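You operate a simulated robot arm through the tools that you are given. There is no shell and no other tool. Be economical: measure what you need, move in short steps, check, and stop when the job is done.

The job below is to be done with a simulated robot arm. You get a single attempt, and the scene is never put back.

Task
A breaker has tripped: push it back up and clear the alarm.
Fine: main switch off before you unlatch and open the cabinet; shut and latch it, switch on again, then press reset. Where these are worked on the way, their far stop is far enough and under half their travel is too little: main switch.
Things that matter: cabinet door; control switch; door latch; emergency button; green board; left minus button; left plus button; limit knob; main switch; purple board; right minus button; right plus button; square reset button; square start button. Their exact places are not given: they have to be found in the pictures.

It is judged by the outcome, as a careful person would: the job done as asked, and still so three seconds after it is handed in. It fails if anything else is knocked over, pushed out of place, dropped, spilled or broken.

Robot
A 6-joint arm with a fingered hand, hanging from a carriage that runs on a rail from [544, 0] to [-1936, 1] (x, y) and turns from 0.157 to 12.147 rad about z. Base frame: it is fixed where the carriage stands at the start and does not move with it; the origin is on the floor, on the carriage's upright axis, x ahead of it, y to its left, z up. Units: mm, rad, N and s.
With the tool pointing down near the work surface it reaches from about 100 to 300 mm from the robot's upright axis, wherever it stands. Its first joint turns from -2.897 to 2.897 rad. Places, roughly: cabinet door [800, -200, 700]; control switch [800, -100, 1100]; door latch [800, 0, 600]; emergency button [800, -300, 1100]; left minus button [800, 300, 1300]; left plus button [800, 200, 1300]; limit knob [800, -500, 1400]; main switch [800, -500, 1100]; right minus button [800, 0, 1300]; right plus button [800, -100, 1300]; square reset button [800, 100, 1100]; square start button [800, 300, 1100]; square stop button [800, 200, 1100]. Payload 4 kg.
Tool frame: the origin (TCP) lies between the finger pads and is the grasp point; the fingertips stand 29 mm ahead of it; z points along the fingers, y is the line along which they close. The gripper opens to 100 mm. The gripper's body begins 34 mm behind the TCP. The gripper is a hand of 5 fingers: y runs from the thumb to the fingers, the wrist lies at [-15, -114, -189] in the tool frame, and closing takes about 1.5 s.
Orientation is that of the tool frame in the base frame, as [roll, pitch, yaw] about the fixed x, y, z axes, in that order (R = Rz(yaw) Ry(pitch) Rx(roll)). With the fingers straight down and the wrist toward the robot, the tool's x, y and z point along [0, 1, 0], [1, 0, 0] and [0, 0, -1] of the base frame.

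Tools
- The arm moves only by the tool servo_tool. Its argument "steps" is one flat list of numbers, 6 for each row, row after row: the shift along the tool's x, y, z in mm, then the turn, a rotation vector about the tool's x, y, z in rad. In form: [x, y, z, wx, wy, wz, x, y, z, wx, wy, wz, ...]. A call has 1 to 20 rows; each row shifts and turns the commanded pose from where the row before left it, along the tool's axes as they then stand. "fingers" is the opening in per cent of the stroke, from 0 (shut) to 100 (fully open), set as the call begins (left out, the last holds). Each row takes 0.2 s and may step no farther than 50 mm and 0.15 rad from the row before; otherwise, or with a gripper value out of range, the whole call is refused. A pose out of reach is approached as far as the arm can. The call stops where the force on the tool passes 90 N (or 10 N more than at its start, if that is more) or the arm is blocked; 0.2 s more then pass. The fingers move at their own pace (about 108 mm/s each) and stop on an object; they squeeze with about 30 N. The grip force told is the motor's: it shows also when the fingers shut on nothing. Time passes only in rows, and 0.2 s behind the last, so rows that do not move let the fingers close. It gives the time, the measured TCP pose, the force on the tool (base axes), the opening and the grip force at its end, in the units of the frame above (readings bear some noise), with the torque about the TCP (base axes, N m) and any sound that the robot's microphone picked up, and new pictures: "pictures" is both (left out), scene, wrist or none.
- Cameras (640 x 400 px; columns grow to the right, rows downward): "scene" is now at [258.3, -30.1, 1823.8]; the picture's right is [-0.51, -0.86, 0.00], its down [-0.79, 0.46, -0.41] and it looks along [0.35, -0.21, -0.91] (base axes); focal length 284 px, centre (320, 200). "wrist" rides on the gripper at [66, -86, -121] in the tool frame; the picture's right is [-0.76, 0.31, -0.58], its down [-0.59, -0.70, 0.40] and it looks along [-0.28, 0.64, 0.71] (tool axes); focal length 247 px, centre (320, 200).
- move_column(by): slides the trunk up (or, below 0, down) by that many mm; the arm and the scene camera ride with it, the base frame stays. It gives what a move gives, with no picture.
- roll_base(legs): drives the robot by 1 to 6 legs, each [ahead, left, turn to the left] in mm, mm and rad, along the robot's own axes; the way and the turn of a leg run together, so that a leg with both is an arc; at most 1500 mm and 3.142 rad a leg. The arm and the cameras ride along, it lands a little off, and it stops where it bumps. It keeps to its track: a leg is cut to what the track allows. It gives what a move gives, and a new picture of the scene camera.
- finger_targets(index, middle, ring, little, thumb_bend, thumb_turn): sets how far each is bent, from 0 (flat) to 1 (curled in); at 0.3 the hand is open as for a grip, at 0.7 the pads meet at the TCP. One left out holds its place. A second passes; each finger stops where it meets its share of the squeeze, and holds until it gets a number again. A gripper value or a shape takes the hand back. It gives what a move gives, with no picture; readings hold the bend of each and the force on index, middle, ring, little, thumb and palm. thumb_turn goes from beside the hand (0) to across from the fingers (1), as for a grip.
- set_grasp(shape): the hand has 5 fingers and takes this shape, open, in about a second: jaw (thumb against the fingers, like two jaws); tri (thumb and two fingers); tip (a fingertip pinch); poke (one finger out to press); point (the index stretched); flat (the hand flat); cup (the hand cupped); fist (a fist). The gripper value then closes the fingers along that shape, each until it touches; the sizes above hold for jaw. It gives what a move gives, with no picture.
- aim_head(pan, tilt): turns the head with the scene camera to pan (to the left, within 2.705 rad either way) and tilt (down, from -0.506 to 1.204), counted from straight ahead of the robot. It gives what a move gives, and a new picture of the scene camera.
- locate(camera, pixels): for up to 12 pixels [column, row] of the newest picture of that camera ("zoom" is the newest enlarged one), the place [x, y, z] in the base frame of the surface seen there, good to about 3 mm, but the place of the scene camera against the robot may be out by one fixed shift of up to 12 mm in any direction. It takes no simulated time.
- close_up(camera, box): a new picture of the part [left, top, right, bottom] of that camera's present view, enlarged. It takes no simulated time.
- hand_in(): hands the job in; it is judged then, once.

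Keep the steps short. Do not move on a guess: measure, check each grasp and each placing, and mend mistakes. In all there are 80 turns and 260 pictures (those below and enlarged ones count). Leave the gripper open and the arm clear of the work at the hand-in unless told otherwise, and finish with a single line.

The tools are called after "Emit:" as a command line: name --argument value ..., lists and objects as JSON in quotes. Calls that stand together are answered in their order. servo_tool: Moves the arm, as the interface text tells. Its arguments: {"type":"object","properties":{"steps":{"type":"array","items":{"type":"number"}},"fingers":{"type":"number"},"pictures":{"type":"string","enum":["both","scene","wrist","none"]}},"required":["steps"]} The other tools are called the same way: move_column (by) slides the trunk up or down; set_grasp (shape) gives the hand a shape; finger_targets (index, middle, ring, little, thumb_bend, thumb_turn) moves the fingers one by one; roll_base (legs) drives the base; aim_head (pan, tilt) turns the head that bears the scene camera; locate (camera, pixels) gives the place of the surface under pixels of a picture; close_up (camera, box) takes an enlarged picture of a part of a camera's view; hand_in () hands the job in.

At the start:

```text
t: 0.0
eef_pos: [538.5, -387.3, 1287.4]
tool_rot: [3.14, 0.0, 1.57]
contact_force: [-0.1, 0.3, 0.4]
ft_torque: [-0.01, 0.0, 0.0]
width: 100.0
grasp_force: 0.0
shape: jaw
bend: [0.3, 0.3, 0.3, 0.3, 0.3, 0.98]
finger forces: [0.0, 0.0, 0.0, 0.1, 0.0, 0.0]
trunk travel left (down, up): [-557.0, 43.0]
robot x, y, heading: [-1.2, -2.4, 0.004]
head pan, tilt: [-0.532, 1.15]
```

scene: 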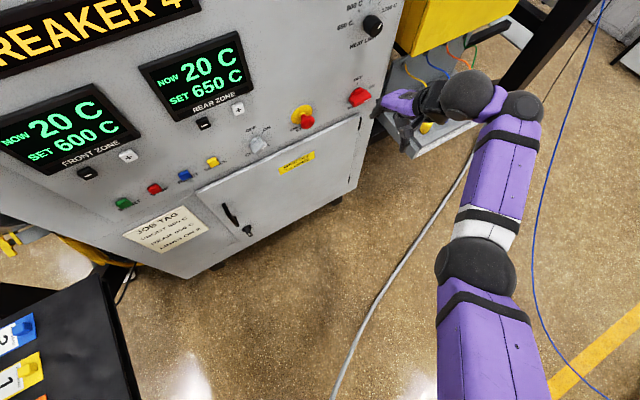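
wrist: 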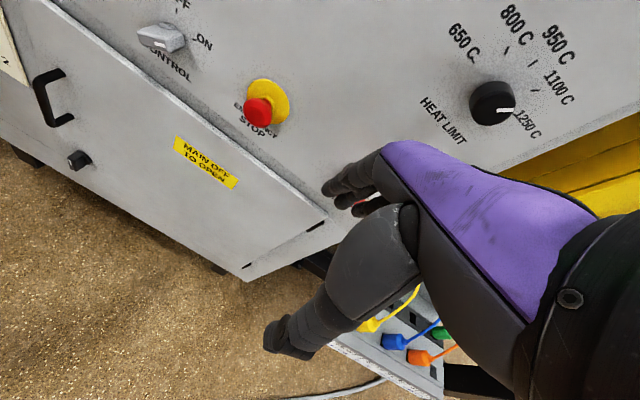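

I see the cabinet face, with the main switch (red) near (358,97) partly beside the hand. I'll aim the head less steeply and look at it in more detail.

Emit:
aim_head --pan -0.35 --tilt 0.8

Emit:
close_up --camera "scene" --box '[160, 100, 480, 300]'

```text
t: 0.8
eef_pos: [539.5, -387.3, 1286.6]
tool_rot: [3.141, -0.001, 1.57]
contact_force: [0.1, -0.1, -0.2]
ft_torque: [0.01, -0.02, -0.01]
width: 99.8
grasp_force: 0.0
shape: jaw
bend: [0.3, 0.3, 0.3, 0.3, 0.3, 0.98]
finger forces: [0.1, 0.0, 0.1, 0.0, 0.1, 0.0]
trunk travel left (down, up): [-557.0, 43.0]
robot x, y, heading: [-3.4, 1.8, -0.001]
head pan, tilt: [-0.351, 0.799]
```

scene: 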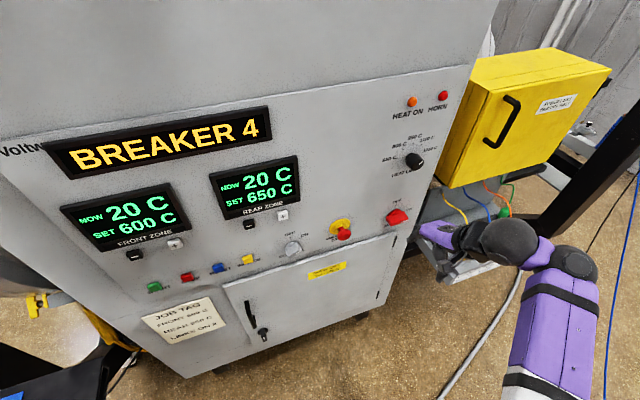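

```text
2.00 times, centred on (320, 200) of scene
```

zoom: 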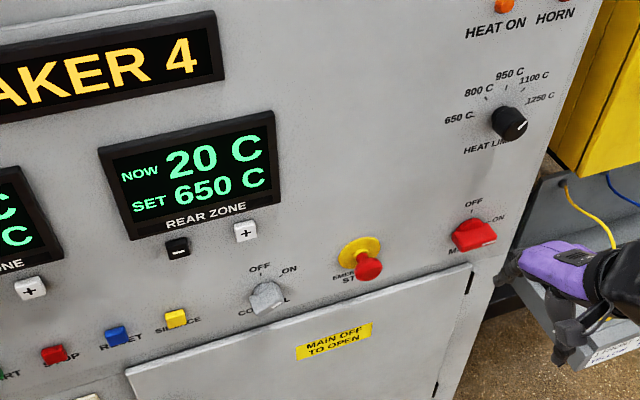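

The display says BREAKER 4. I'll enlarge the main switch, latch and tag, and measure points.

Emit:
close_up --camera "scene" --box '[320, 190, 420, 252]'

Emit:
close_up --camera "scene" --box '[130, 240, 290, 340]'

Emit:
locate --camera "scene" --pixels '[[397, 216], [390, 216], [404, 216], [385, 228], [262, 334], [250, 318], [292, 248], [218, 267], [230, 300], [390, 290], [343, 234], [300, 330]]'

```text
6.40 times, centred on (370, 221) of scene
```

zoom: 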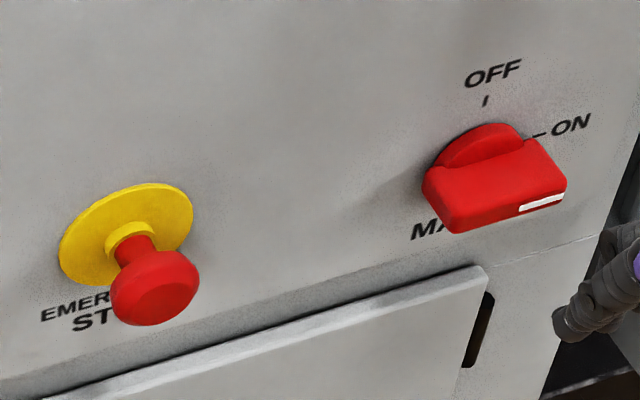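

```text
4.00 times, centred on (210, 290) of scene
```

zoom: 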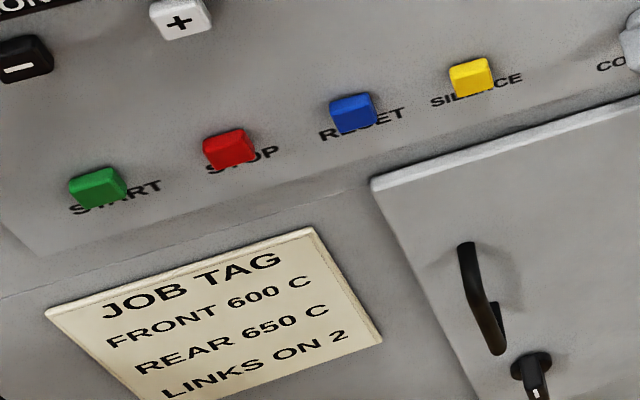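

```text
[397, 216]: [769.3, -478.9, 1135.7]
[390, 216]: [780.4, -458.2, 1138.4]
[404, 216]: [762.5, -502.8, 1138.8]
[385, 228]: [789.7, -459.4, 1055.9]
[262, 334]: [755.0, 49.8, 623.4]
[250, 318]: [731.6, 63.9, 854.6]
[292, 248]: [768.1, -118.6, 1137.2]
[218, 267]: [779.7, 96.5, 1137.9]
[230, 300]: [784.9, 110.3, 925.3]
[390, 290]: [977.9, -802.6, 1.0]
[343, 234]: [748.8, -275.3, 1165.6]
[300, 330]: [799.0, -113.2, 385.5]
```

Next I'll measure the main switch details (zoom) and enlarge the latch and handle.

Emit:
close_up --camera "scene" --box '[372, 196, 420, 226]'

Emit:
locate --camera "zoom" --pixels '[[270, 260], [400, 300], [440, 230], [250, 300], [380, 210], [350, 60], [480, 120], [560, 150], [300, 100], [150, 250]]'

Emit:
close_up --camera "scene" --box '[226, 290, 290, 330]'

Emit:
close_up --camera "scene" --box '[236, 310, 284, 340]'

Emit:
locate --camera "zoom" --pixels '[[310, 20], [100, 300], [150, 100], [330, 250], [345, 300], [360, 330], [420, 240], [210, 140], [350, 370], [500, 200]]'

```text
13.33 times, centred on (396, 211) of scene
```

zoom: 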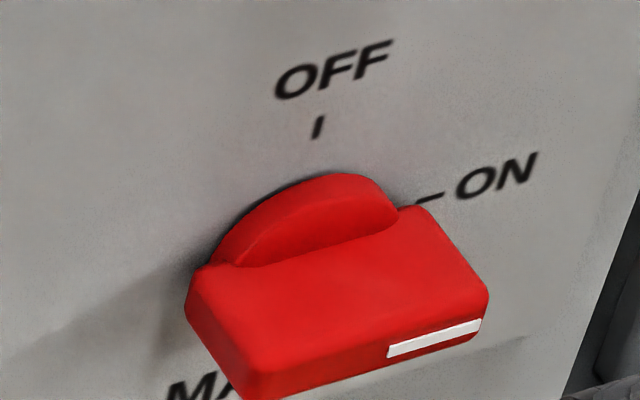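

```text
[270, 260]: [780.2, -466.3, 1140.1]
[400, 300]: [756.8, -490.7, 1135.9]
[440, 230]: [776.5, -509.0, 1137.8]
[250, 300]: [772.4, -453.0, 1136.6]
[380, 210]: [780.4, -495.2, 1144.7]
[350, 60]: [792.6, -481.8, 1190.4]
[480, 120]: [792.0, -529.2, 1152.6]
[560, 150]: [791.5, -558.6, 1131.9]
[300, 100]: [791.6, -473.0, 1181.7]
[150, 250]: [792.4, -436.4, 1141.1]
```

```text
10.00 times, centred on (258, 310) of scene
```

zoom: 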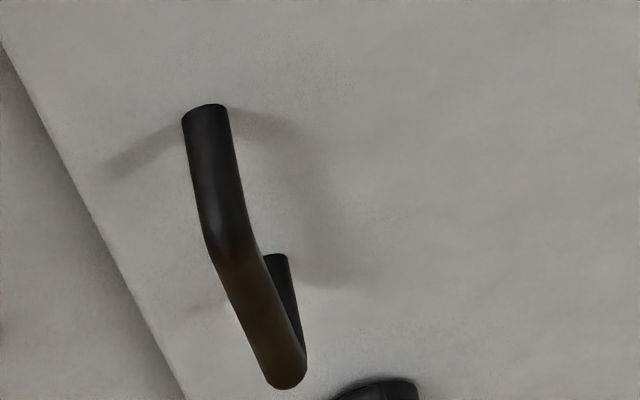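

```text
13.33 times, centred on (260, 325) of scene
```

zoom: 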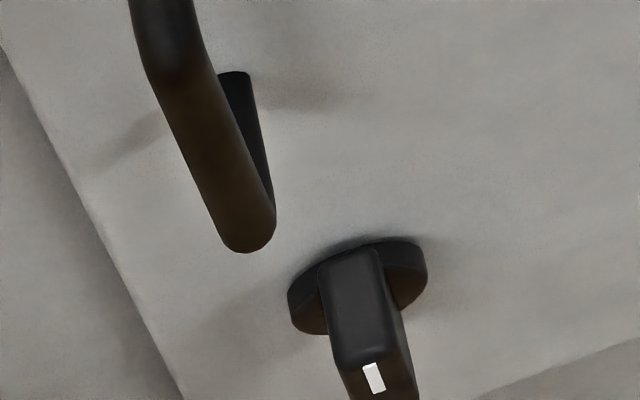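

```text
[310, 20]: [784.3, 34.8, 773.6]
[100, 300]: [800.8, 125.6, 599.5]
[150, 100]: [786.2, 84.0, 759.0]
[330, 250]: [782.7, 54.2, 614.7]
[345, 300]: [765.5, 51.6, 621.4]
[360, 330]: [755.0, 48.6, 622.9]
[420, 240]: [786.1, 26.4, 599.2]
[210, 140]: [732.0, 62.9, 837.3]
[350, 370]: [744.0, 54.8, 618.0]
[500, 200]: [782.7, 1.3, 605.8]
```

Main switch: centre about y −480, z 1130, with its lever pointing right (ON) and OFF straight up. I'll turn the hand to point at the panel (+x) and form the poke shape.

Emit:
servo_tool --steps '[0, 0, 0, -0.1428, 0, 0, 0, 0, 0, -0.1428, 0, 0, 0, 0, 0, -0.1428, 0, 0, 0, 0, 0, -0.1428, 0, 0, 0, 0, 0, -0.1428, 0, 0, 0, 0, 0, -0.1428, 0, 0, 0, 0, 0, -0.1428, 0, 0, 0, 0, 0, -0.1428, 0, 0, 0, 0, 0, -0.1428, 0, 0, 0, 0, 0, -0.1428, 0, 0, 0, 0, 0, -0.1428, 0, 0]' --pictures "none"

Emit:
set_grasp --shape "poke"

Emit:
servo_tool --steps '[0, 0, 0, 0, 0, 0]' --pictures "both"

```text
t: 3.2
eef_pos: [509.9, -384.4, 1334.8]
tool_rot: [1.569, -0.001, 1.568]
contact_force: [-0.4, -0.9, -0.5]
ft_torque: [0.0, -0.01, -0.02]
width: 100.2
grasp_force: 0.0
shape: jaw
bend: [0.3, 0.3, 0.3, 0.3, 0.3, 0.98]
finger forces: [0.0, 0.0, 0.0, 0.0, 0.0, 0.0]
out of reach, approached as far as the arm can: row 11
trunk travel left (down, up): [-557.0, 43.0]
robot x, y, heading: [3.0, 1.8, 0.002]
head pan, tilt: [-0.351, 0.799]
```

```text
t: 4.1
eef_pos: [509.3, -385.6, 1335.0]
tool_rot: [1.574, 0.0, 1.571]
contact_force: [0.5, -1.2, 0.6]
ft_torque: [-0.04, -0.01, 0.0]
width: 0.1
grasp_force: 0.1
shape: poke
bend: [0.7, 0.7, 0.99, 0.99, 1.0, 1.0]
finger forces: [0.0, 0.0, 0.1, 0.0, 0.0, 0.1]
trunk travel left (down, up): [-557.0, 43.0]
robot x, y, heading: [0.4, 1.1, -0.003]
head pan, tilt: [-0.351, 0.799]
```

```text
t: 4.5
eef_pos: [510.0, -385.8, 1334.9]
tool_rot: [1.57, 0.0, 1.571]
contact_force: [0.0, -0.2, -0.2]
ft_torque: [0.02, -0.02, -0.02]
width: 0.0
grasp_force: 0.2
shape: poke
bend: [0.7, 0.7, 0.99, 0.99, 1.0, 1.0]
finger forces: [0.0, 0.1, 0.1, 0.1, 0.1, 0.0]
trunk travel left (down, up): [-557.0, 43.0]
robot x, y, heading: [-1.2, -1.7, -0.001]
head pan, tilt: [-0.351, 0.799]
```

scene: 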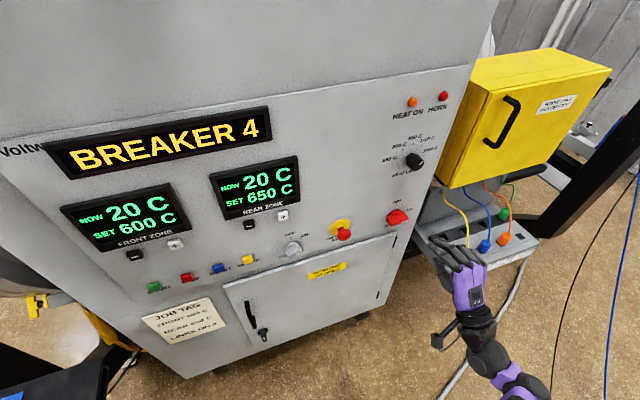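
wrist: 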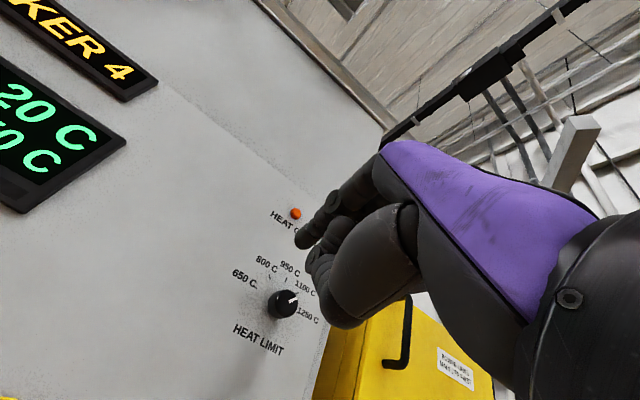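

The hand points at the panel. I'll measure where the poking fingertip lies relative to the TCP.

Emit:
close_up --camera "wrist" --box '[280, 180, 440, 280]'

Emit:
locate --camera "zoom" --pixels '[[90, 245], [75, 240], [140, 230], [150, 300], [200, 100], [200, 200], [260, 300], [350, 120], [250, 420]]'

Emit:
close_up --camera "scene" --box '[400, 210, 560, 310]'

Emit:
locate --camera "zoom" --pixels '[[130, 110], [150, 160], [180, 110], [260, 130], [280, 240], [180, 385], [320, 320], [380, 390]]'

```text
4.00 times, centred on (360, 230) of wrist
```

zoom: 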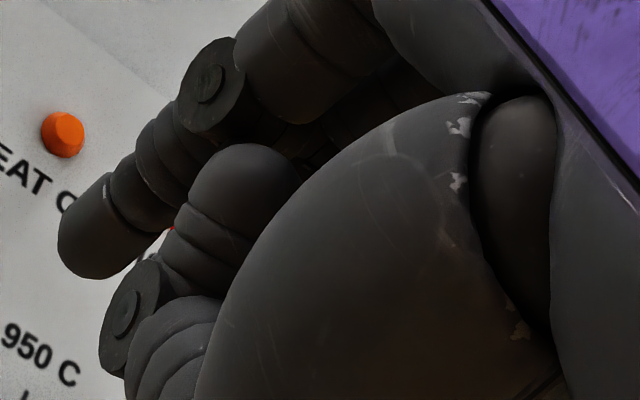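

```text
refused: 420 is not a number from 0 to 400
```

```text
4.00 times, centred on (480, 260) of scene
```

zoom: 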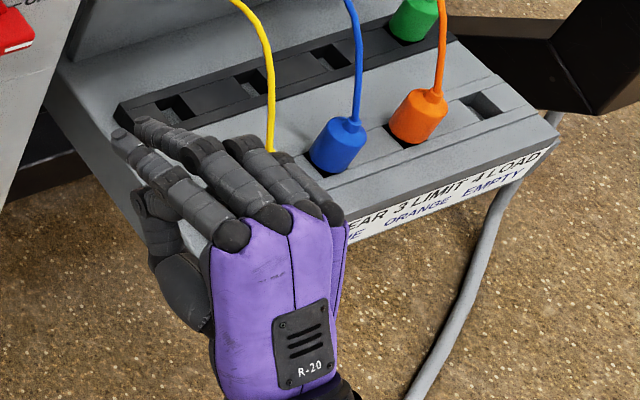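

```text
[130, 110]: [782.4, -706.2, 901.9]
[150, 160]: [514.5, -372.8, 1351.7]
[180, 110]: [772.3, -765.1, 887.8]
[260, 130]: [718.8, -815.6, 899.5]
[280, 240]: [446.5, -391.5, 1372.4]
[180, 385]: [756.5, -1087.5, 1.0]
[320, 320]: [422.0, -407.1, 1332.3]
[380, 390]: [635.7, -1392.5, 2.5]
```

Poke pairs two fingers; I'll try "point" for a longer single finger and measure its tip.

Emit:
set_grasp --shape "point"

Emit:
close_up --camera "wrist" --box '[200, 100, 440, 250]'

Emit:
close_up --camera "scene" --box '[400, 200, 528, 280]'

```text
t: 5.4
eef_pos: [509.5, -385.7, 1335.2]
tool_rot: [1.572, 0.0, 1.57]
contact_force: [-0.8, 0.0, 1.0]
ft_torque: [0.0, 0.01, -0.03]
width: 0.1
grasp_force: 0.1
shape: point
bend: [0.2, 1.0, 1.0, 1.0, 1.0, 0.87]
finger forces: [0.0, 0.0, 0.0, 0.1, 0.0, 0.1]
trunk travel left (down, up): [-557.0, 43.0]
robot x, y, heading: [-1.1, -1.3, -0.0]
head pan, tilt: [-0.351, 0.799]
```

```text
2.67 times, centred on (320, 175) of wrist
```

zoom: 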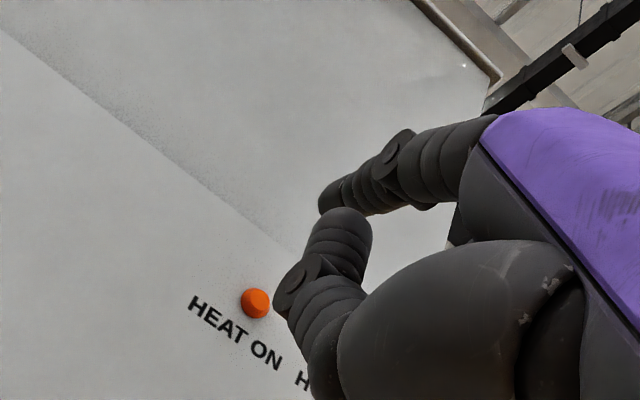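

```text
5.00 times, centred on (464, 240) of scene
```

zoom: 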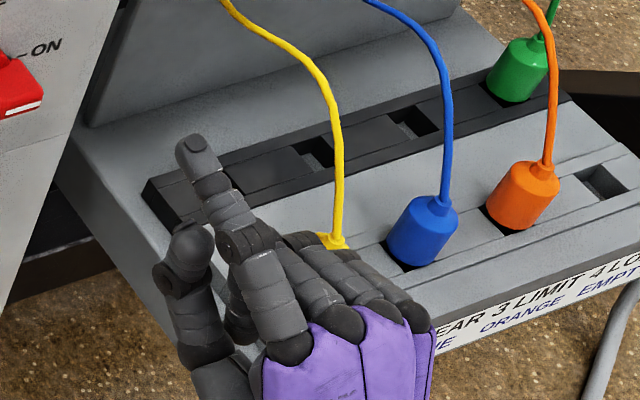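

Index is stretched now. I'll measure tip, knuckle and thumb in both views.

Emit:
locate --camera "zoom" --pixels '[[196, 144], [188, 160], [205, 170], [230, 215], [190, 245], [170, 275], [270, 290], [195, 320], [300, 255], [370, 280]]'

Emit:
locate --camera "wrist" --pixels '[[323, 175], [327, 172], [340, 173], [330, 185], [310, 205], [340, 240]]'

```text
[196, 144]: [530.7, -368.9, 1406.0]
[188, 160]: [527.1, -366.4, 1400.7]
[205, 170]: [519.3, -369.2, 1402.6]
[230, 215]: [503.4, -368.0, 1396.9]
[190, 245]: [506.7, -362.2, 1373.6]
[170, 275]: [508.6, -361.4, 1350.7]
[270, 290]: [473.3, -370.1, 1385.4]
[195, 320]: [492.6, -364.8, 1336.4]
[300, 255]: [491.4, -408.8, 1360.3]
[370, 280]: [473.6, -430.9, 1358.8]
```

```text
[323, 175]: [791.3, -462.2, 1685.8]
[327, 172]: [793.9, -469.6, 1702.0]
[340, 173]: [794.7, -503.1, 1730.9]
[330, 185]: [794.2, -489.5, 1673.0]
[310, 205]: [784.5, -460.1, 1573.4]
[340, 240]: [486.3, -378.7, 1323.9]
```

Index tip sits about (+26, +17, +62) from the TCP. I'll lower the trunk so the tip comes below the main switch lever, then drive nearer.

Emit:
move_column --by -280

Emit:
roll_base --legs '[[150, 0, 0]]'

```text
t: 8.3
eef_pos: [510.1, -384.8, 1056.2]
tool_rot: [1.57, 0.0, 1.571]
contact_force: [1.2, 0.2, 0.4]
ft_torque: [-0.02, 0.01, 0.02]
width: 0.0
grasp_force: 0.1
shape: point
bend: [0.2, 1.0, 1.0, 1.0, 1.0, 0.87]
finger forces: [0.0, 0.0, 0.1, 0.0, 0.1, 0.0]
trunk travel left (down, up): [-277.0, 323.0]
robot x, y, heading: [-1.1, 1.9, -0.001]
head pan, tilt: [-0.351, 0.799]
```

```text
t: 9.6
eef_pos: [657.9, -385.8, 1054.6]
tool_rot: [1.571, 0.0, 1.57]
contact_force: [0.5, -0.6, 0.0]
ft_torque: [0.0, 0.0, 0.0]
width: 0.1
grasp_force: 0.0
shape: point
bend: [0.2, 1.0, 1.0, 1.0, 1.0, 0.87]
finger forces: [0.0, 0.1, 0.1, 0.1, 0.0, 0.0]
trunk travel left (down, up): [-277.0, 323.0]
robot x, y, heading: [149.7, 2.6, -0.003]
head pan, tilt: [-0.351, 0.799]
```

scene: 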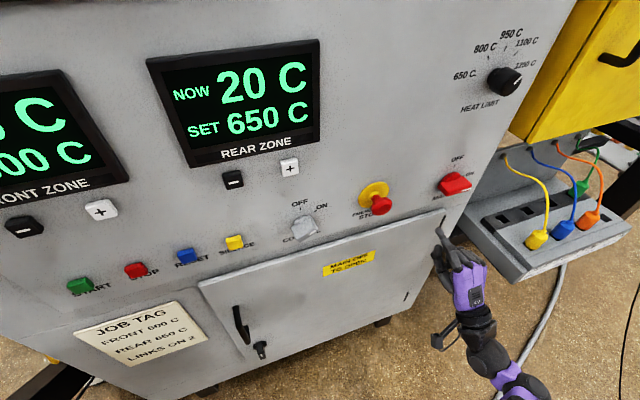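

Moving right 134 mm and slightly down so the tip sits below the lever's right end, still short of the panel.

Emit:
servo_tool --steps '[-45, -4, 0, 0, 0, 0, -45, -4, 0, 0, 0, 0, -44, 0, 0, 0, 0, 0, 0, 0, 0, 0, 0, 0]' --pictures "both"

Emit:
close_up --camera "scene" --box '[400, 140, 528, 220]'

```text
t: 10.6
eef_pos: [624.8, -451.2, 1104.3]
tool_rot: [1.571, 0.0, 1.573]
contact_force: [-0.7, -0.1, -0.3]
ft_torque: [0.03, 0.01, 0.0]
width: 0.2
grasp_force: 0.0
shape: point
bend: [0.2, 1.0, 1.0, 1.0, 1.0, 0.87]
finger forces: [0.0, 0.0, 0.0, 0.1, 0.1, 0.0]
out of reach, approached as far as the arm can: row 1, 2, 3
trunk travel left (down, up): [-277.0, 323.0]
robot x, y, heading: [149.9, 0.1, -0.007]
head pan, tilt: [-0.351, 0.799]
```

scene: 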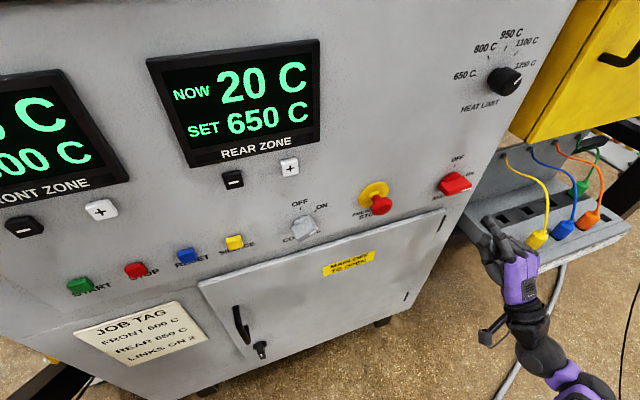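
wrist: 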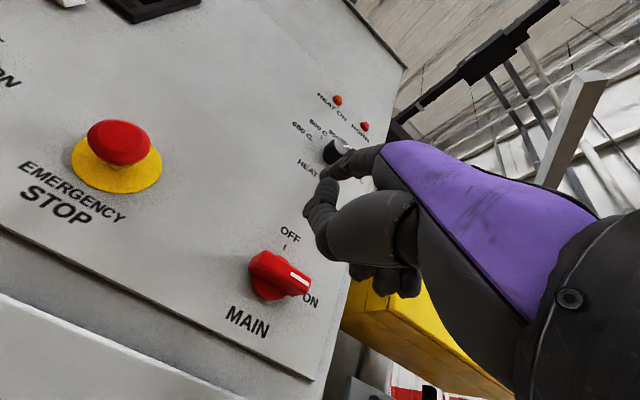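

```text
5.00 times, centred on (464, 180) of scene
```

zoom: 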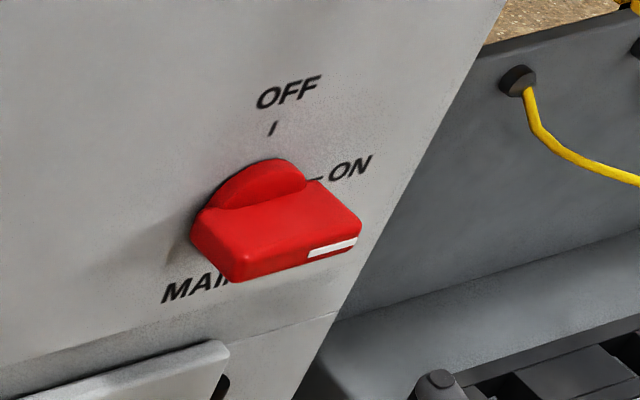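

Reach is limited: by my estimate the shoulder is near z≈1310. I'll lower the trunk further, pull the hand back and up, then drive closer.

Emit:
move_column --by -200

Emit:
servo_tool --steps '[0, 40, -45, 0, 0, 0, 0, 40, -45, 0, 0, 0, 0, 40, -40, 0, 0, 0, 0, 0, 0, 0, 0, 0]' --pictures "none"

Emit:
roll_base --legs '[[170, 0, 0]]'

```text
t: 12.8
eef_pos: [625.4, -450.9, 904.9]
tool_rot: [1.57, 0.001, 1.571]
contact_force: [-0.3, 0.3, -0.3]
ft_torque: [0.01, -0.03, 0.0]
width: 0.1
grasp_force: 0.0
shape: point
bend: [0.2, 1.0, 1.0, 1.0, 1.0, 0.87]
finger forces: [0.1, 0.0, 0.0, 0.0, 0.0, 0.1]
trunk travel left (down, up): [-77.0, 523.0]
robot x, y, heading: [148.1, 5.9, 0.0]
head pan, tilt: [-0.351, 0.799]
```

```text
refused: row 1 steps farther than a row can; nothing moved
```

```text
t: 14.3
eef_pos: [770.0, -451.9, 894.1]
tool_rot: [1.584, -0.009, 1.56]
contact_force: [-76.6, -3.9, -43.8]
ft_torque: [-0.36, -5.73, 1.19]
width: 0.0
grasp_force: 0.0
shape: point
bend: [0.09, 1.0, 1.0, 1.0, 1.0, 0.87]
finger forces: [75.8, 0.0, 0.1, 0.0, 0.0, 0.0]
trunk travel left (down, up): [-77.0, 523.0]
robot x, y, heading: [320.2, -3.7, 0.003]
head pan, tilt: [-0.351, 0.799]
```

scene: 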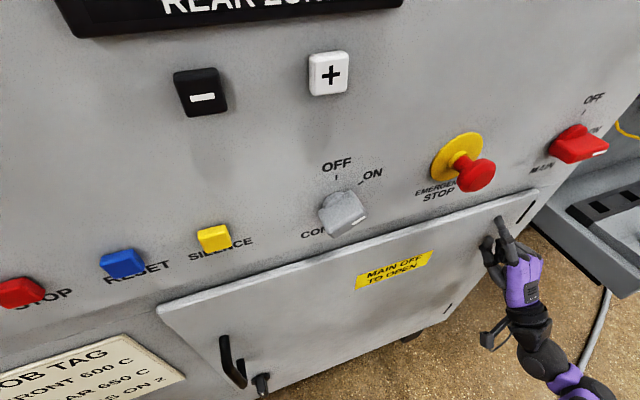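

The servo row was refused as too long, so the drive pressed the fingertip on the closed door. I'm backing the hand away now with shorter rows.

Emit:
servo_tool --steps '[0, 0, -45, 0, 0, 0, 0, 0, -45, 0, 0, 0, 0, 45, 0, 0, 0, 0, 0, 45, 0, 0, 0, 0, 0, 40, 0, 0, 0, 0, 0, 0, 0, 0, 0, 0]' --pictures "both"

```text
t: 15.7
eef_pos: [697.8, -453.2, 1033.0]
tool_rot: [1.571, -0.008, 1.562]
contact_force: [0.6, 1.8, -0.2]
ft_torque: [-0.04, -0.01, 0.02]
width: 0.0
grasp_force: 0.2
shape: point
bend: [0.2, 1.0, 1.0, 1.0, 1.0, 0.87]
finger forces: [0.0, 0.1, 0.1, 0.0, 0.0, 0.0]
trunk travel left (down, up): [-77.0, 523.0]
robot x, y, heading: [317.9, 1.1, 0.004]
head pan, tilt: [-0.351, 0.799]
```

scene: 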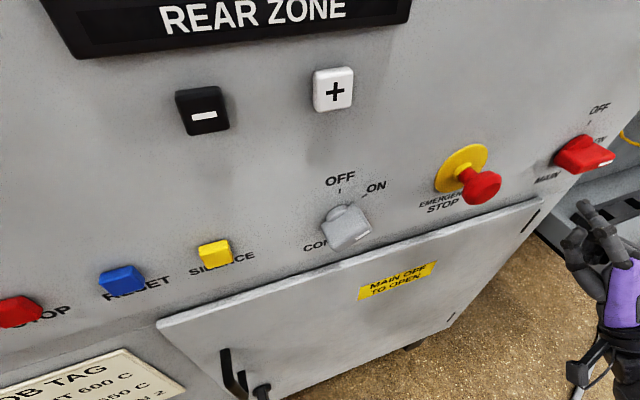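
wrist: 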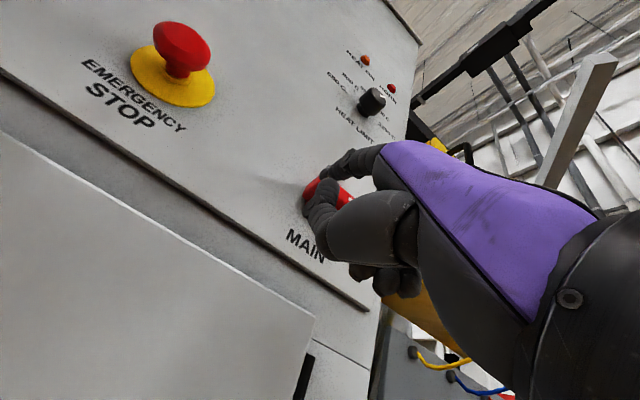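

Clear. I'll turn the head to the right to see the knob and tip together.

Emit:
aim_head --pan -0.8 --tilt 0.7

```text
t: 16.6
eef_pos: [698.7, -453.5, 1031.8]
tool_rot: [1.571, -0.008, 1.559]
contact_force: [0.2, -1.3, 0.0]
ft_torque: [0.0, -0.01, -0.01]
width: 0.0
grasp_force: 0.1
shape: point
bend: [0.2, 1.0, 1.0, 1.0, 1.0, 0.87]
finger forces: [0.0, 0.0, 0.0, 0.0, 0.0, 0.0]
trunk travel left (down, up): [-77.0, 523.0]
robot x, y, heading: [316.3, -1.4, 0.002]
head pan, tilt: [-0.799, 0.7]
```

scene: 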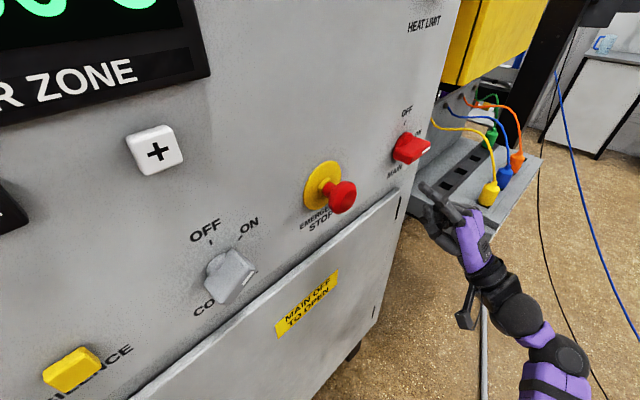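

Emit:
close_up --camera "scene" --box '[380, 110, 476, 170]'

Emit:
close_up --camera "scene" --box '[380, 160, 508, 240]'

Emit:
locate --camera "scene" --pixels '[[397, 152], [410, 143], [428, 151], [407, 160], [428, 143], [385, 160], [425, 187], [430, 190], [445, 200], [432, 213], [408, 112], [434, 125]]'

```text
6.67 times, centred on (428, 140) of scene
```

zoom: 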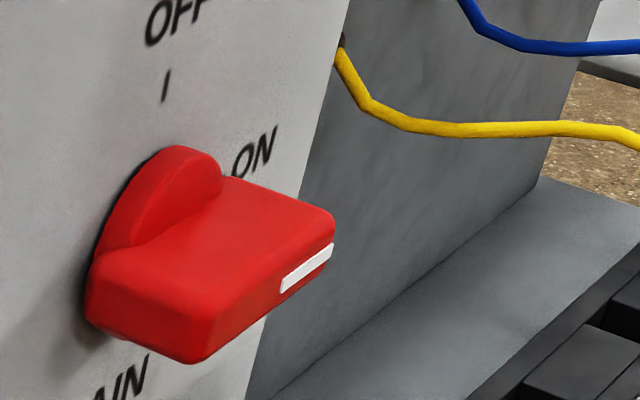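

```text
5.00 times, centred on (444, 200) of scene
```

zoom: 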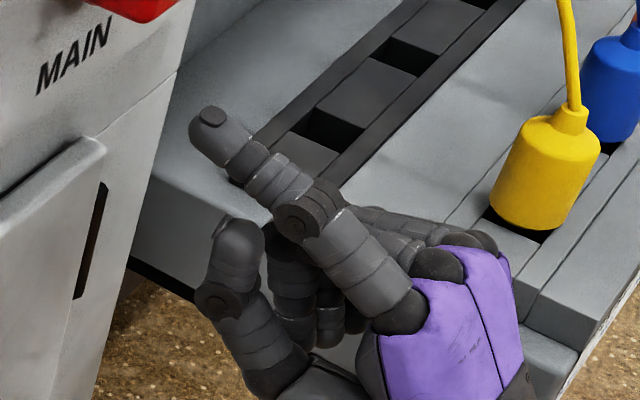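

```text
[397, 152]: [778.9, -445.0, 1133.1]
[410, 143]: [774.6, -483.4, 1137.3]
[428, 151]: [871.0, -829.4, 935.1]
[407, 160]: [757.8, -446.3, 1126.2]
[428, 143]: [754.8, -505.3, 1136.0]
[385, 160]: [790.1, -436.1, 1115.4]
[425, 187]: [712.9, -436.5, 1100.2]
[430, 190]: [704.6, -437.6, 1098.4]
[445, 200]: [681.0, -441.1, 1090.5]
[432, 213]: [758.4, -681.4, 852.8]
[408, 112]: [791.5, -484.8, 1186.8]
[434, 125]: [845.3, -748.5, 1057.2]
```

Lever spans y −445…−510, z ≈1118–1137 and its front is at x≈753. Moving right to put the finger under its right end, without entering yet.

Emit:
servo_tool --steps '[-35, 0, 0, 0, 0, 0, -32, 0, 0, 0, 0, 0, 0, 4, 22, 0, 0, 0, 0, 0, 0, 0, 0, 0]' --pictures "both"

Emit:
close_up --camera "scene" --box '[380, 110, 476, 170]'

```text
t: 17.6
eef_pos: [720.2, -521.0, 1034.0]
tool_rot: [1.571, -0.007, 1.561]
contact_force: [0.2, -0.2, 0.9]
ft_torque: [0.0, 0.03, 0.02]
width: 0.0
grasp_force: 0.0
shape: point
bend: [0.2, 1.0, 1.0, 1.0, 1.0, 0.87]
finger forces: [0.0, 0.0, 0.0, 0.1, 0.0, 0.1]
trunk travel left (down, up): [-77.0, 523.0]
robot x, y, heading: [316.1, -1.8, -0.003]
head pan, tilt: [-0.799, 0.7]
```

scene: 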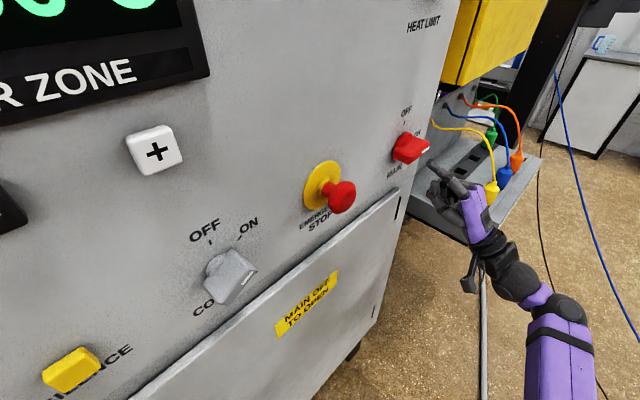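
wrist: 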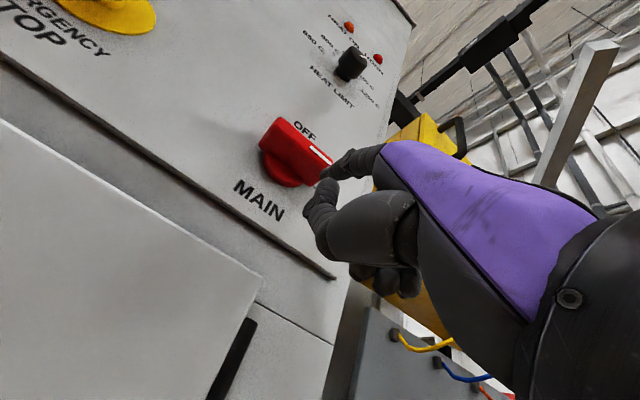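

```text
6.67 times, centred on (428, 140) of scene
```

zoom: 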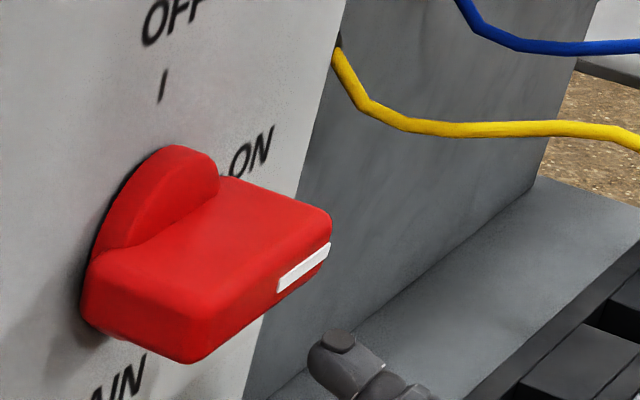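

Finger is below and just in front of the lever end. Advance 30 mm, then push up step by step.

Emit:
servo_tool --steps '[0, 0, 15, 0, 0, 0, 0, 0, 15, 0, 0, 0, 0, 0, 0, 0, 0, 0]' --pictures "scene"

Emit:
close_up --camera "scene" --box '[380, 110, 476, 170]'

```text
t: 18.4
eef_pos: [749.4, -522.2, 1034.8]
tool_rot: [1.571, -0.007, 1.562]
contact_force: [0.5, 0.8, 0.1]
ft_torque: [-0.01, -0.02, -0.01]
width: 0.0
grasp_force: 0.0
shape: point
bend: [0.2, 1.0, 1.0, 1.0, 1.0, 0.87]
finger forces: [0.0, 0.0, 0.0, 0.0, 0.1, 0.0]
trunk travel left (down, up): [-77.0, 523.0]
robot x, y, heading: [320.5, 3.9, -0.003]
head pan, tilt: [-0.799, 0.7]
```

scene: 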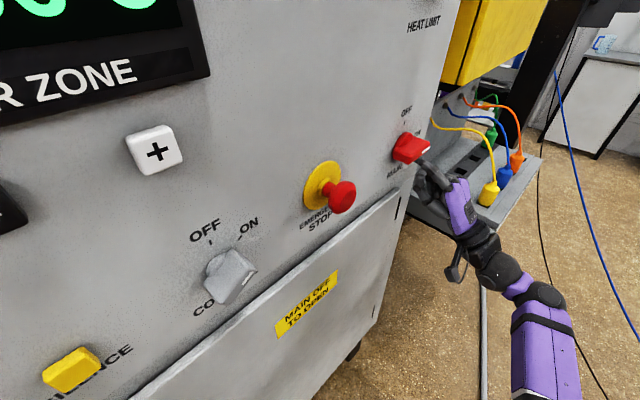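

```text
6.67 times, centred on (428, 140) of scene
```

zoom: 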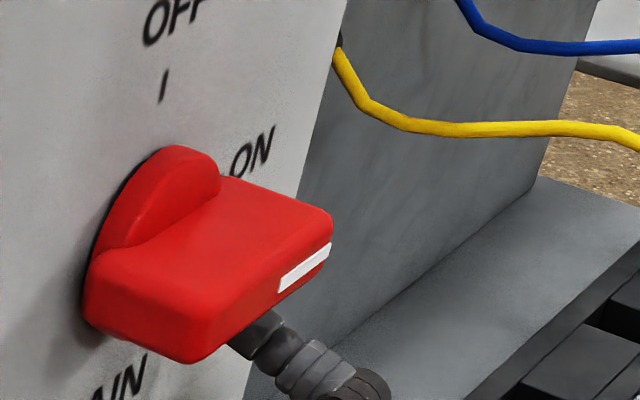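

Finger is behind the lever front, under it. Pushing up.

Emit:
servo_tool --steps '[0, 10, 0, 0, 0, 0, 0, 8, 0, 0, 0, 0, -2, 8, 0, 0, 0, 0, -2, 8, 0, 0, 0, 0, 0, 8, 0, 0, 0, 0, 3, 8, 0, 0, 0, 0, 4, 8, 0, 0, 0, 0]' --pictures "scene"

Emit:
close_up --camera "scene" --box '[380, 100, 476, 160]'

```text
t: 20.0
eef_pos: [749.3, -520.3, 1094.2]
tool_rot: [1.571, -0.008, 1.56]
contact_force: [0.1, 0.4, 0.2]
ft_torque: [-0.01, -0.02, 0.03]
width: 93.1
grasp_force: 0.0
shape: point
bend: [0.2, 1.0, 1.0, 1.0, 1.0, 0.87]
finger forces: [0.1, 0.0, 0.1, 0.0, 0.0, 0.1]
trunk travel left (down, up): [-77.0, 523.0]
robot x, y, heading: [318.6, 1.6, -0.002]
head pan, tilt: [-0.799, 0.7]
```

scene: 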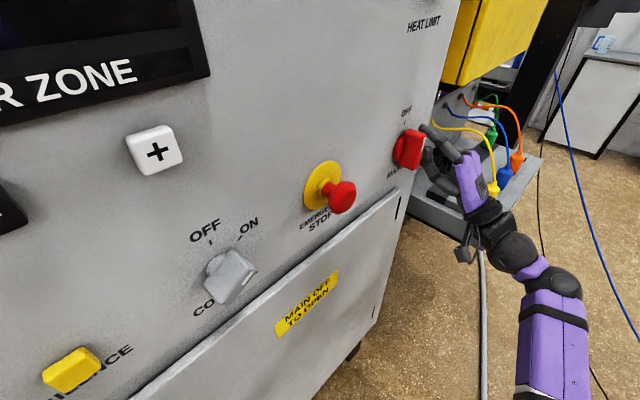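

```text
6.67 times, centred on (428, 130) of scene
```

zoom: 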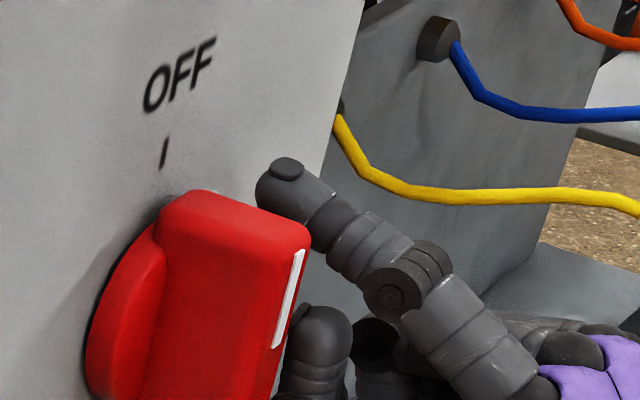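

Switch is at OFF and the displays went dark. Withdraw straight back, then look at the latch.

Emit:
servo_tool --steps '[-3, 0, -20, 0, 0, 0, 0, 0, -40, 0, 0, 0, 0, 0, -45, 0, 0, 0, 0, 0, -45, 0, 0, 0, 0, 0, -45, 0, 0, 0, 45, 0, 0, 0, 0, 0, 45, 0, 0, 0, 0, 0, 45, 0, 0, 0, 0, 0]' --pictures "none"

Emit:
aim_head --pan 0.1 --tilt 0.9

Emit:
close_up --camera "scene" --box '[160, 100, 480, 300]'

```text
t: 21.8
eef_pos: [554.5, -384.2, 1090.9]
tool_rot: [1.57, -0.009, 1.561]
contact_force: [-0.7, -0.4, 0.3]
ft_torque: [0.01, -0.01, -0.01]
width: 92.8
grasp_force: 0.0
shape: point
bend: [0.2, 1.0, 1.0, 1.0, 1.0, 0.87]
finger forces: [0.1, 0.0, 0.0, 0.0, 0.0, 0.0]
trunk travel left (down, up): [-77.0, 523.0]
robot x, y, heading: [319.4, -0.3, -0.004]
head pan, tilt: [-0.799, 0.7]
```

```text
t: 23.0
eef_pos: [553.8, -385.8, 1091.7]
tool_rot: [1.571, -0.008, 1.558]
contact_force: [-0.8, 0.0, -0.4]
ft_torque: [-0.02, 0.0, 0.03]
width: 93.0
grasp_force: 0.0
shape: point
bend: [0.2, 1.0, 1.0, 1.0, 1.0, 0.87]
finger forces: [0.0, 0.0, 0.0, 0.0, 0.0, 0.0]
trunk travel left (down, up): [-77.0, 523.0]
robot x, y, heading: [318.3, -3.0, -0.001]
head pan, tilt: [0.099, 0.901]
```

scene: 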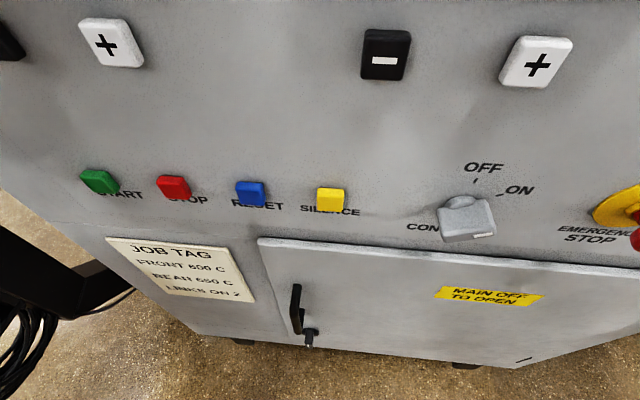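

```text
2.00 times, centred on (320, 200) of scene
```

zoom: 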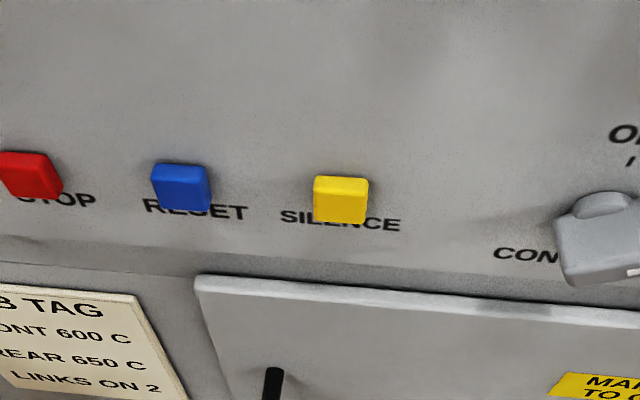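

The view is too steep. I'll drive back 450 mm, lower the trunk fully, and look again.

Emit:
roll_base --legs '[[-450, 0, 0]]'

Emit:
move_column --by -75

Emit:
aim_head --pan 0.0 --tilt 0.75

Emit:
close_up --camera "scene" --box '[240, 150, 400, 250]'

```text
t: 25.7
eef_pos: [102.1, -386.9, 1090.7]
tool_rot: [1.571, -0.006, 1.553]
contact_force: [0.2, -0.6, -0.4]
ft_torque: [0.0, 0.01, -0.04]
width: 92.9
grasp_force: 0.1
shape: point
bend: [0.2, 1.0, 1.0, 1.0, 1.0, 0.87]
finger forces: [0.1, 0.0, 0.0, 0.0, 0.0, 0.1]
trunk travel left (down, up): [-77.0, 523.0]
robot x, y, heading: [-133.4, 0.1, -0.012]
head pan, tilt: [0.099, 0.901]
```

scene: 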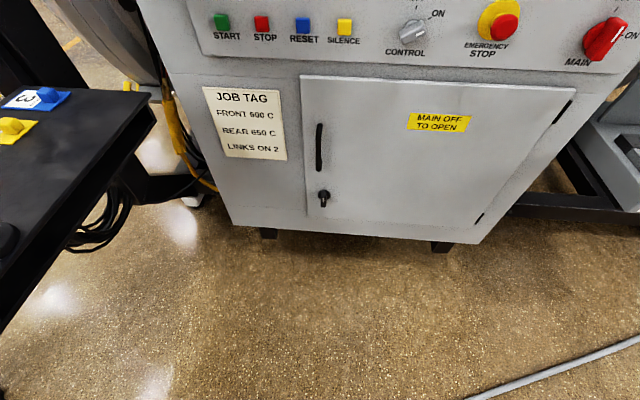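

```text
t: 26.8
eef_pos: [102.5, -386.8, 1017.1]
tool_rot: [1.571, -0.006, 1.553]
contact_force: [0.1, -0.2, -0.9]
ft_torque: [0.01, 0.02, 0.02]
width: 93.2
grasp_force: 0.1
shape: point
bend: [0.2, 1.0, 1.0, 1.0, 1.0, 0.87]
finger forces: [0.1, 0.0, 0.0, 0.0, 0.1, 0.0]
trunk travel left (down, up): [-2.0, 598.0]
robot x, y, heading: [-131.2, -1.6, -0.008]
head pan, tilt: [0.099, 0.901]
```

```text
t: 27.5
eef_pos: [103.5, -387.1, 1016.6]
tool_rot: [1.571, -0.007, 1.554]
contact_force: [-0.2, -0.5, -0.1]
ft_torque: [-0.02, 0.05, -0.03]
width: 93.0
grasp_force: 0.1
shape: point
bend: [0.2, 1.0, 1.0, 1.0, 1.0, 0.87]
finger forces: [0.1, 0.1, 0.0, 0.0, 0.0, 0.0]
trunk travel left (down, up): [-2.0, 598.0]
robot x, y, heading: [-135.6, 0.6, -0.004]
head pan, tilt: [0.0, 0.75]
```

scene: 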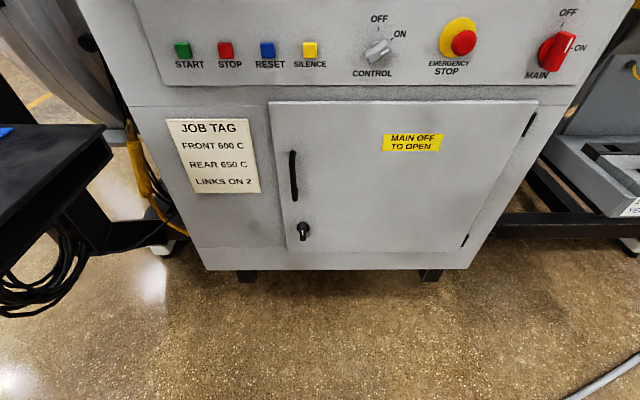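

```text
4.00 times, centred on (320, 200) of scene
```

zoom: 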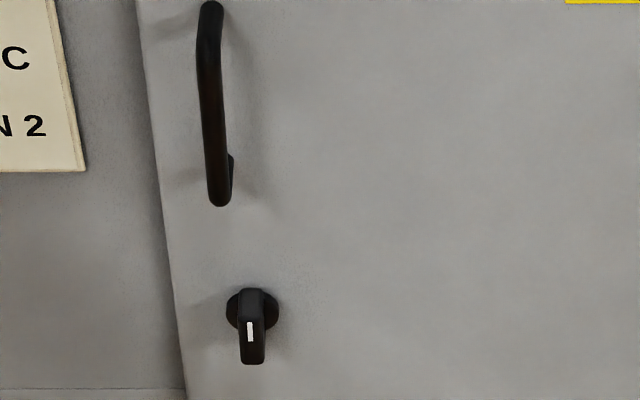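

Zooming on the latch and the main switch, with measurements.

Emit:
close_up --camera "scene" --box '[286, 214, 326, 239]'

Emit:
locate --camera "zoom" --pixels '[[240, 200], [240, 230], [300, 330], [200, 160], [380, 160], [280, 130], [300, 250], [240, 330], [330, 330], [500, 200]]'

Emit:
locate --camera "scene" --pixels '[[292, 153], [293, 165], [294, 180], [294, 197], [296, 198], [272, 110], [535, 104], [470, 240], [290, 248], [400, 200], [268, 51], [300, 120]]'

Emit:
close_up --camera "scene" --box '[510, 0, 638, 80]'

```text
16.00 times, centred on (306, 226) of scene
```

zoom: 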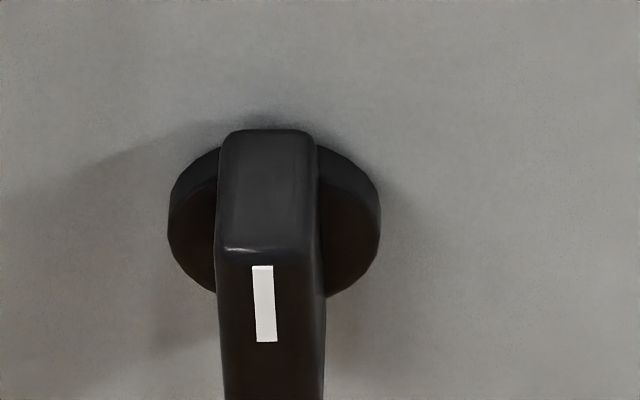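

```text
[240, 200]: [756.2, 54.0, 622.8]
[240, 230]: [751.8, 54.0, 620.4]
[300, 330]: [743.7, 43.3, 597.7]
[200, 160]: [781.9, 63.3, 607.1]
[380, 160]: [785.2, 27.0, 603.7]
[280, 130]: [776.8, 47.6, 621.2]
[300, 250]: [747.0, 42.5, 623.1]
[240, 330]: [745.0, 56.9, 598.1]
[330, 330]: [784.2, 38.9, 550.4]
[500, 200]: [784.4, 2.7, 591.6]
```

```text
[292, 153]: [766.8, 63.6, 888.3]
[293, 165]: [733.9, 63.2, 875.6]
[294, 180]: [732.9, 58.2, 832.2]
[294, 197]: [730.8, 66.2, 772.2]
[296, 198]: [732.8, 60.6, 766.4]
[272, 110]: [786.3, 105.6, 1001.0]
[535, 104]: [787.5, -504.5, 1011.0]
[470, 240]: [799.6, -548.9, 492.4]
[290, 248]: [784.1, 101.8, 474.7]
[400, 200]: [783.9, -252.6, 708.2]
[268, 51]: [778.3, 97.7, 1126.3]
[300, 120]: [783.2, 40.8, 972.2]
```

```text
5.00 times, centred on (574, 40) of scene
```

zoom: 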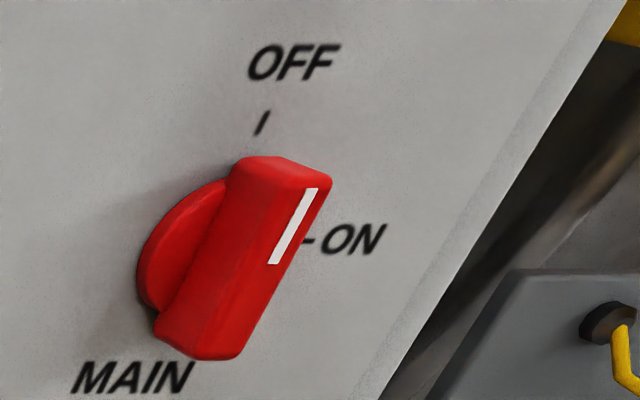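

Latch: lever points up, centre ≈(y 49, z 597), front x≈744. Handle bar: y≈62, z 772–880, x≈731–745, door face x≈784; hinges on the right. I'll roll the hand −90° about its pointing axis so the fingers close horizontally.

Emit:
servo_tool --steps '[0, 0, 0, 0, 0, -0.1428, 0, 0, 0, 0, 0, -0.1428, 0, 0, 0, 0, 0, -0.1428, 0, 0, 0, 0, 0, -0.1428, 0, 0, 0, 0, 0, -0.1428, 0, 0, 0, 0, 0, -0.1428, 0, 0, 0, 0, 0, -0.1428, 0, 0, 0, 0, 0, -0.1428, 0, 0, 0, 0, 0, -0.1428, 0, 0, 0, 0, 0, -0.1428, 0, 0, 0, 0, 0, -0.1428]' --pictures "both"

```text
t: 29.9
eef_pos: [113.4, -235.2, 1135.2]
tool_rot: [1.466, 1.563, 1.449]
contact_force: [0.3, 0.1, -0.1]
ft_torque: [0.04, 0.01, -0.02]
width: 93.1
grasp_force: 0.0
shape: point
bend: [0.2, 1.0, 1.0, 1.0, 1.0, 0.87]
finger forces: [0.1, 0.0, 0.1, 0.0, 0.1, 0.0]
out of reach, approached as far as the arm can: row 5, 6, 7, 8, 9, 10, 11
trunk travel left (down, up): [-2.0, 598.0]
robot x, y, heading: [-128.8, 0.7, -0.009]
head pan, tilt: [0.0, 0.75]
```

scene: 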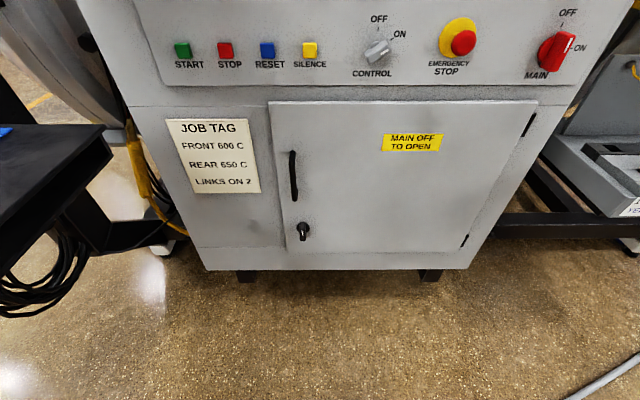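
wrist: 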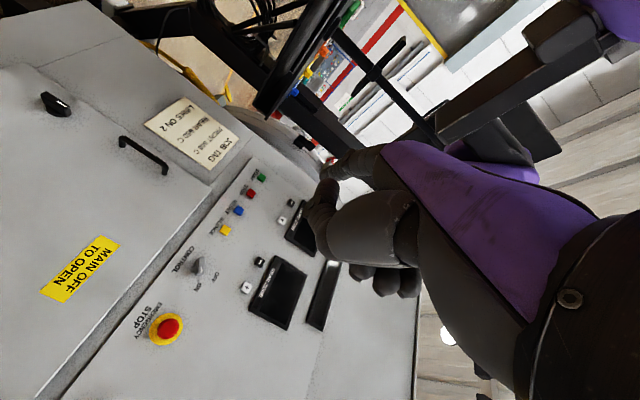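

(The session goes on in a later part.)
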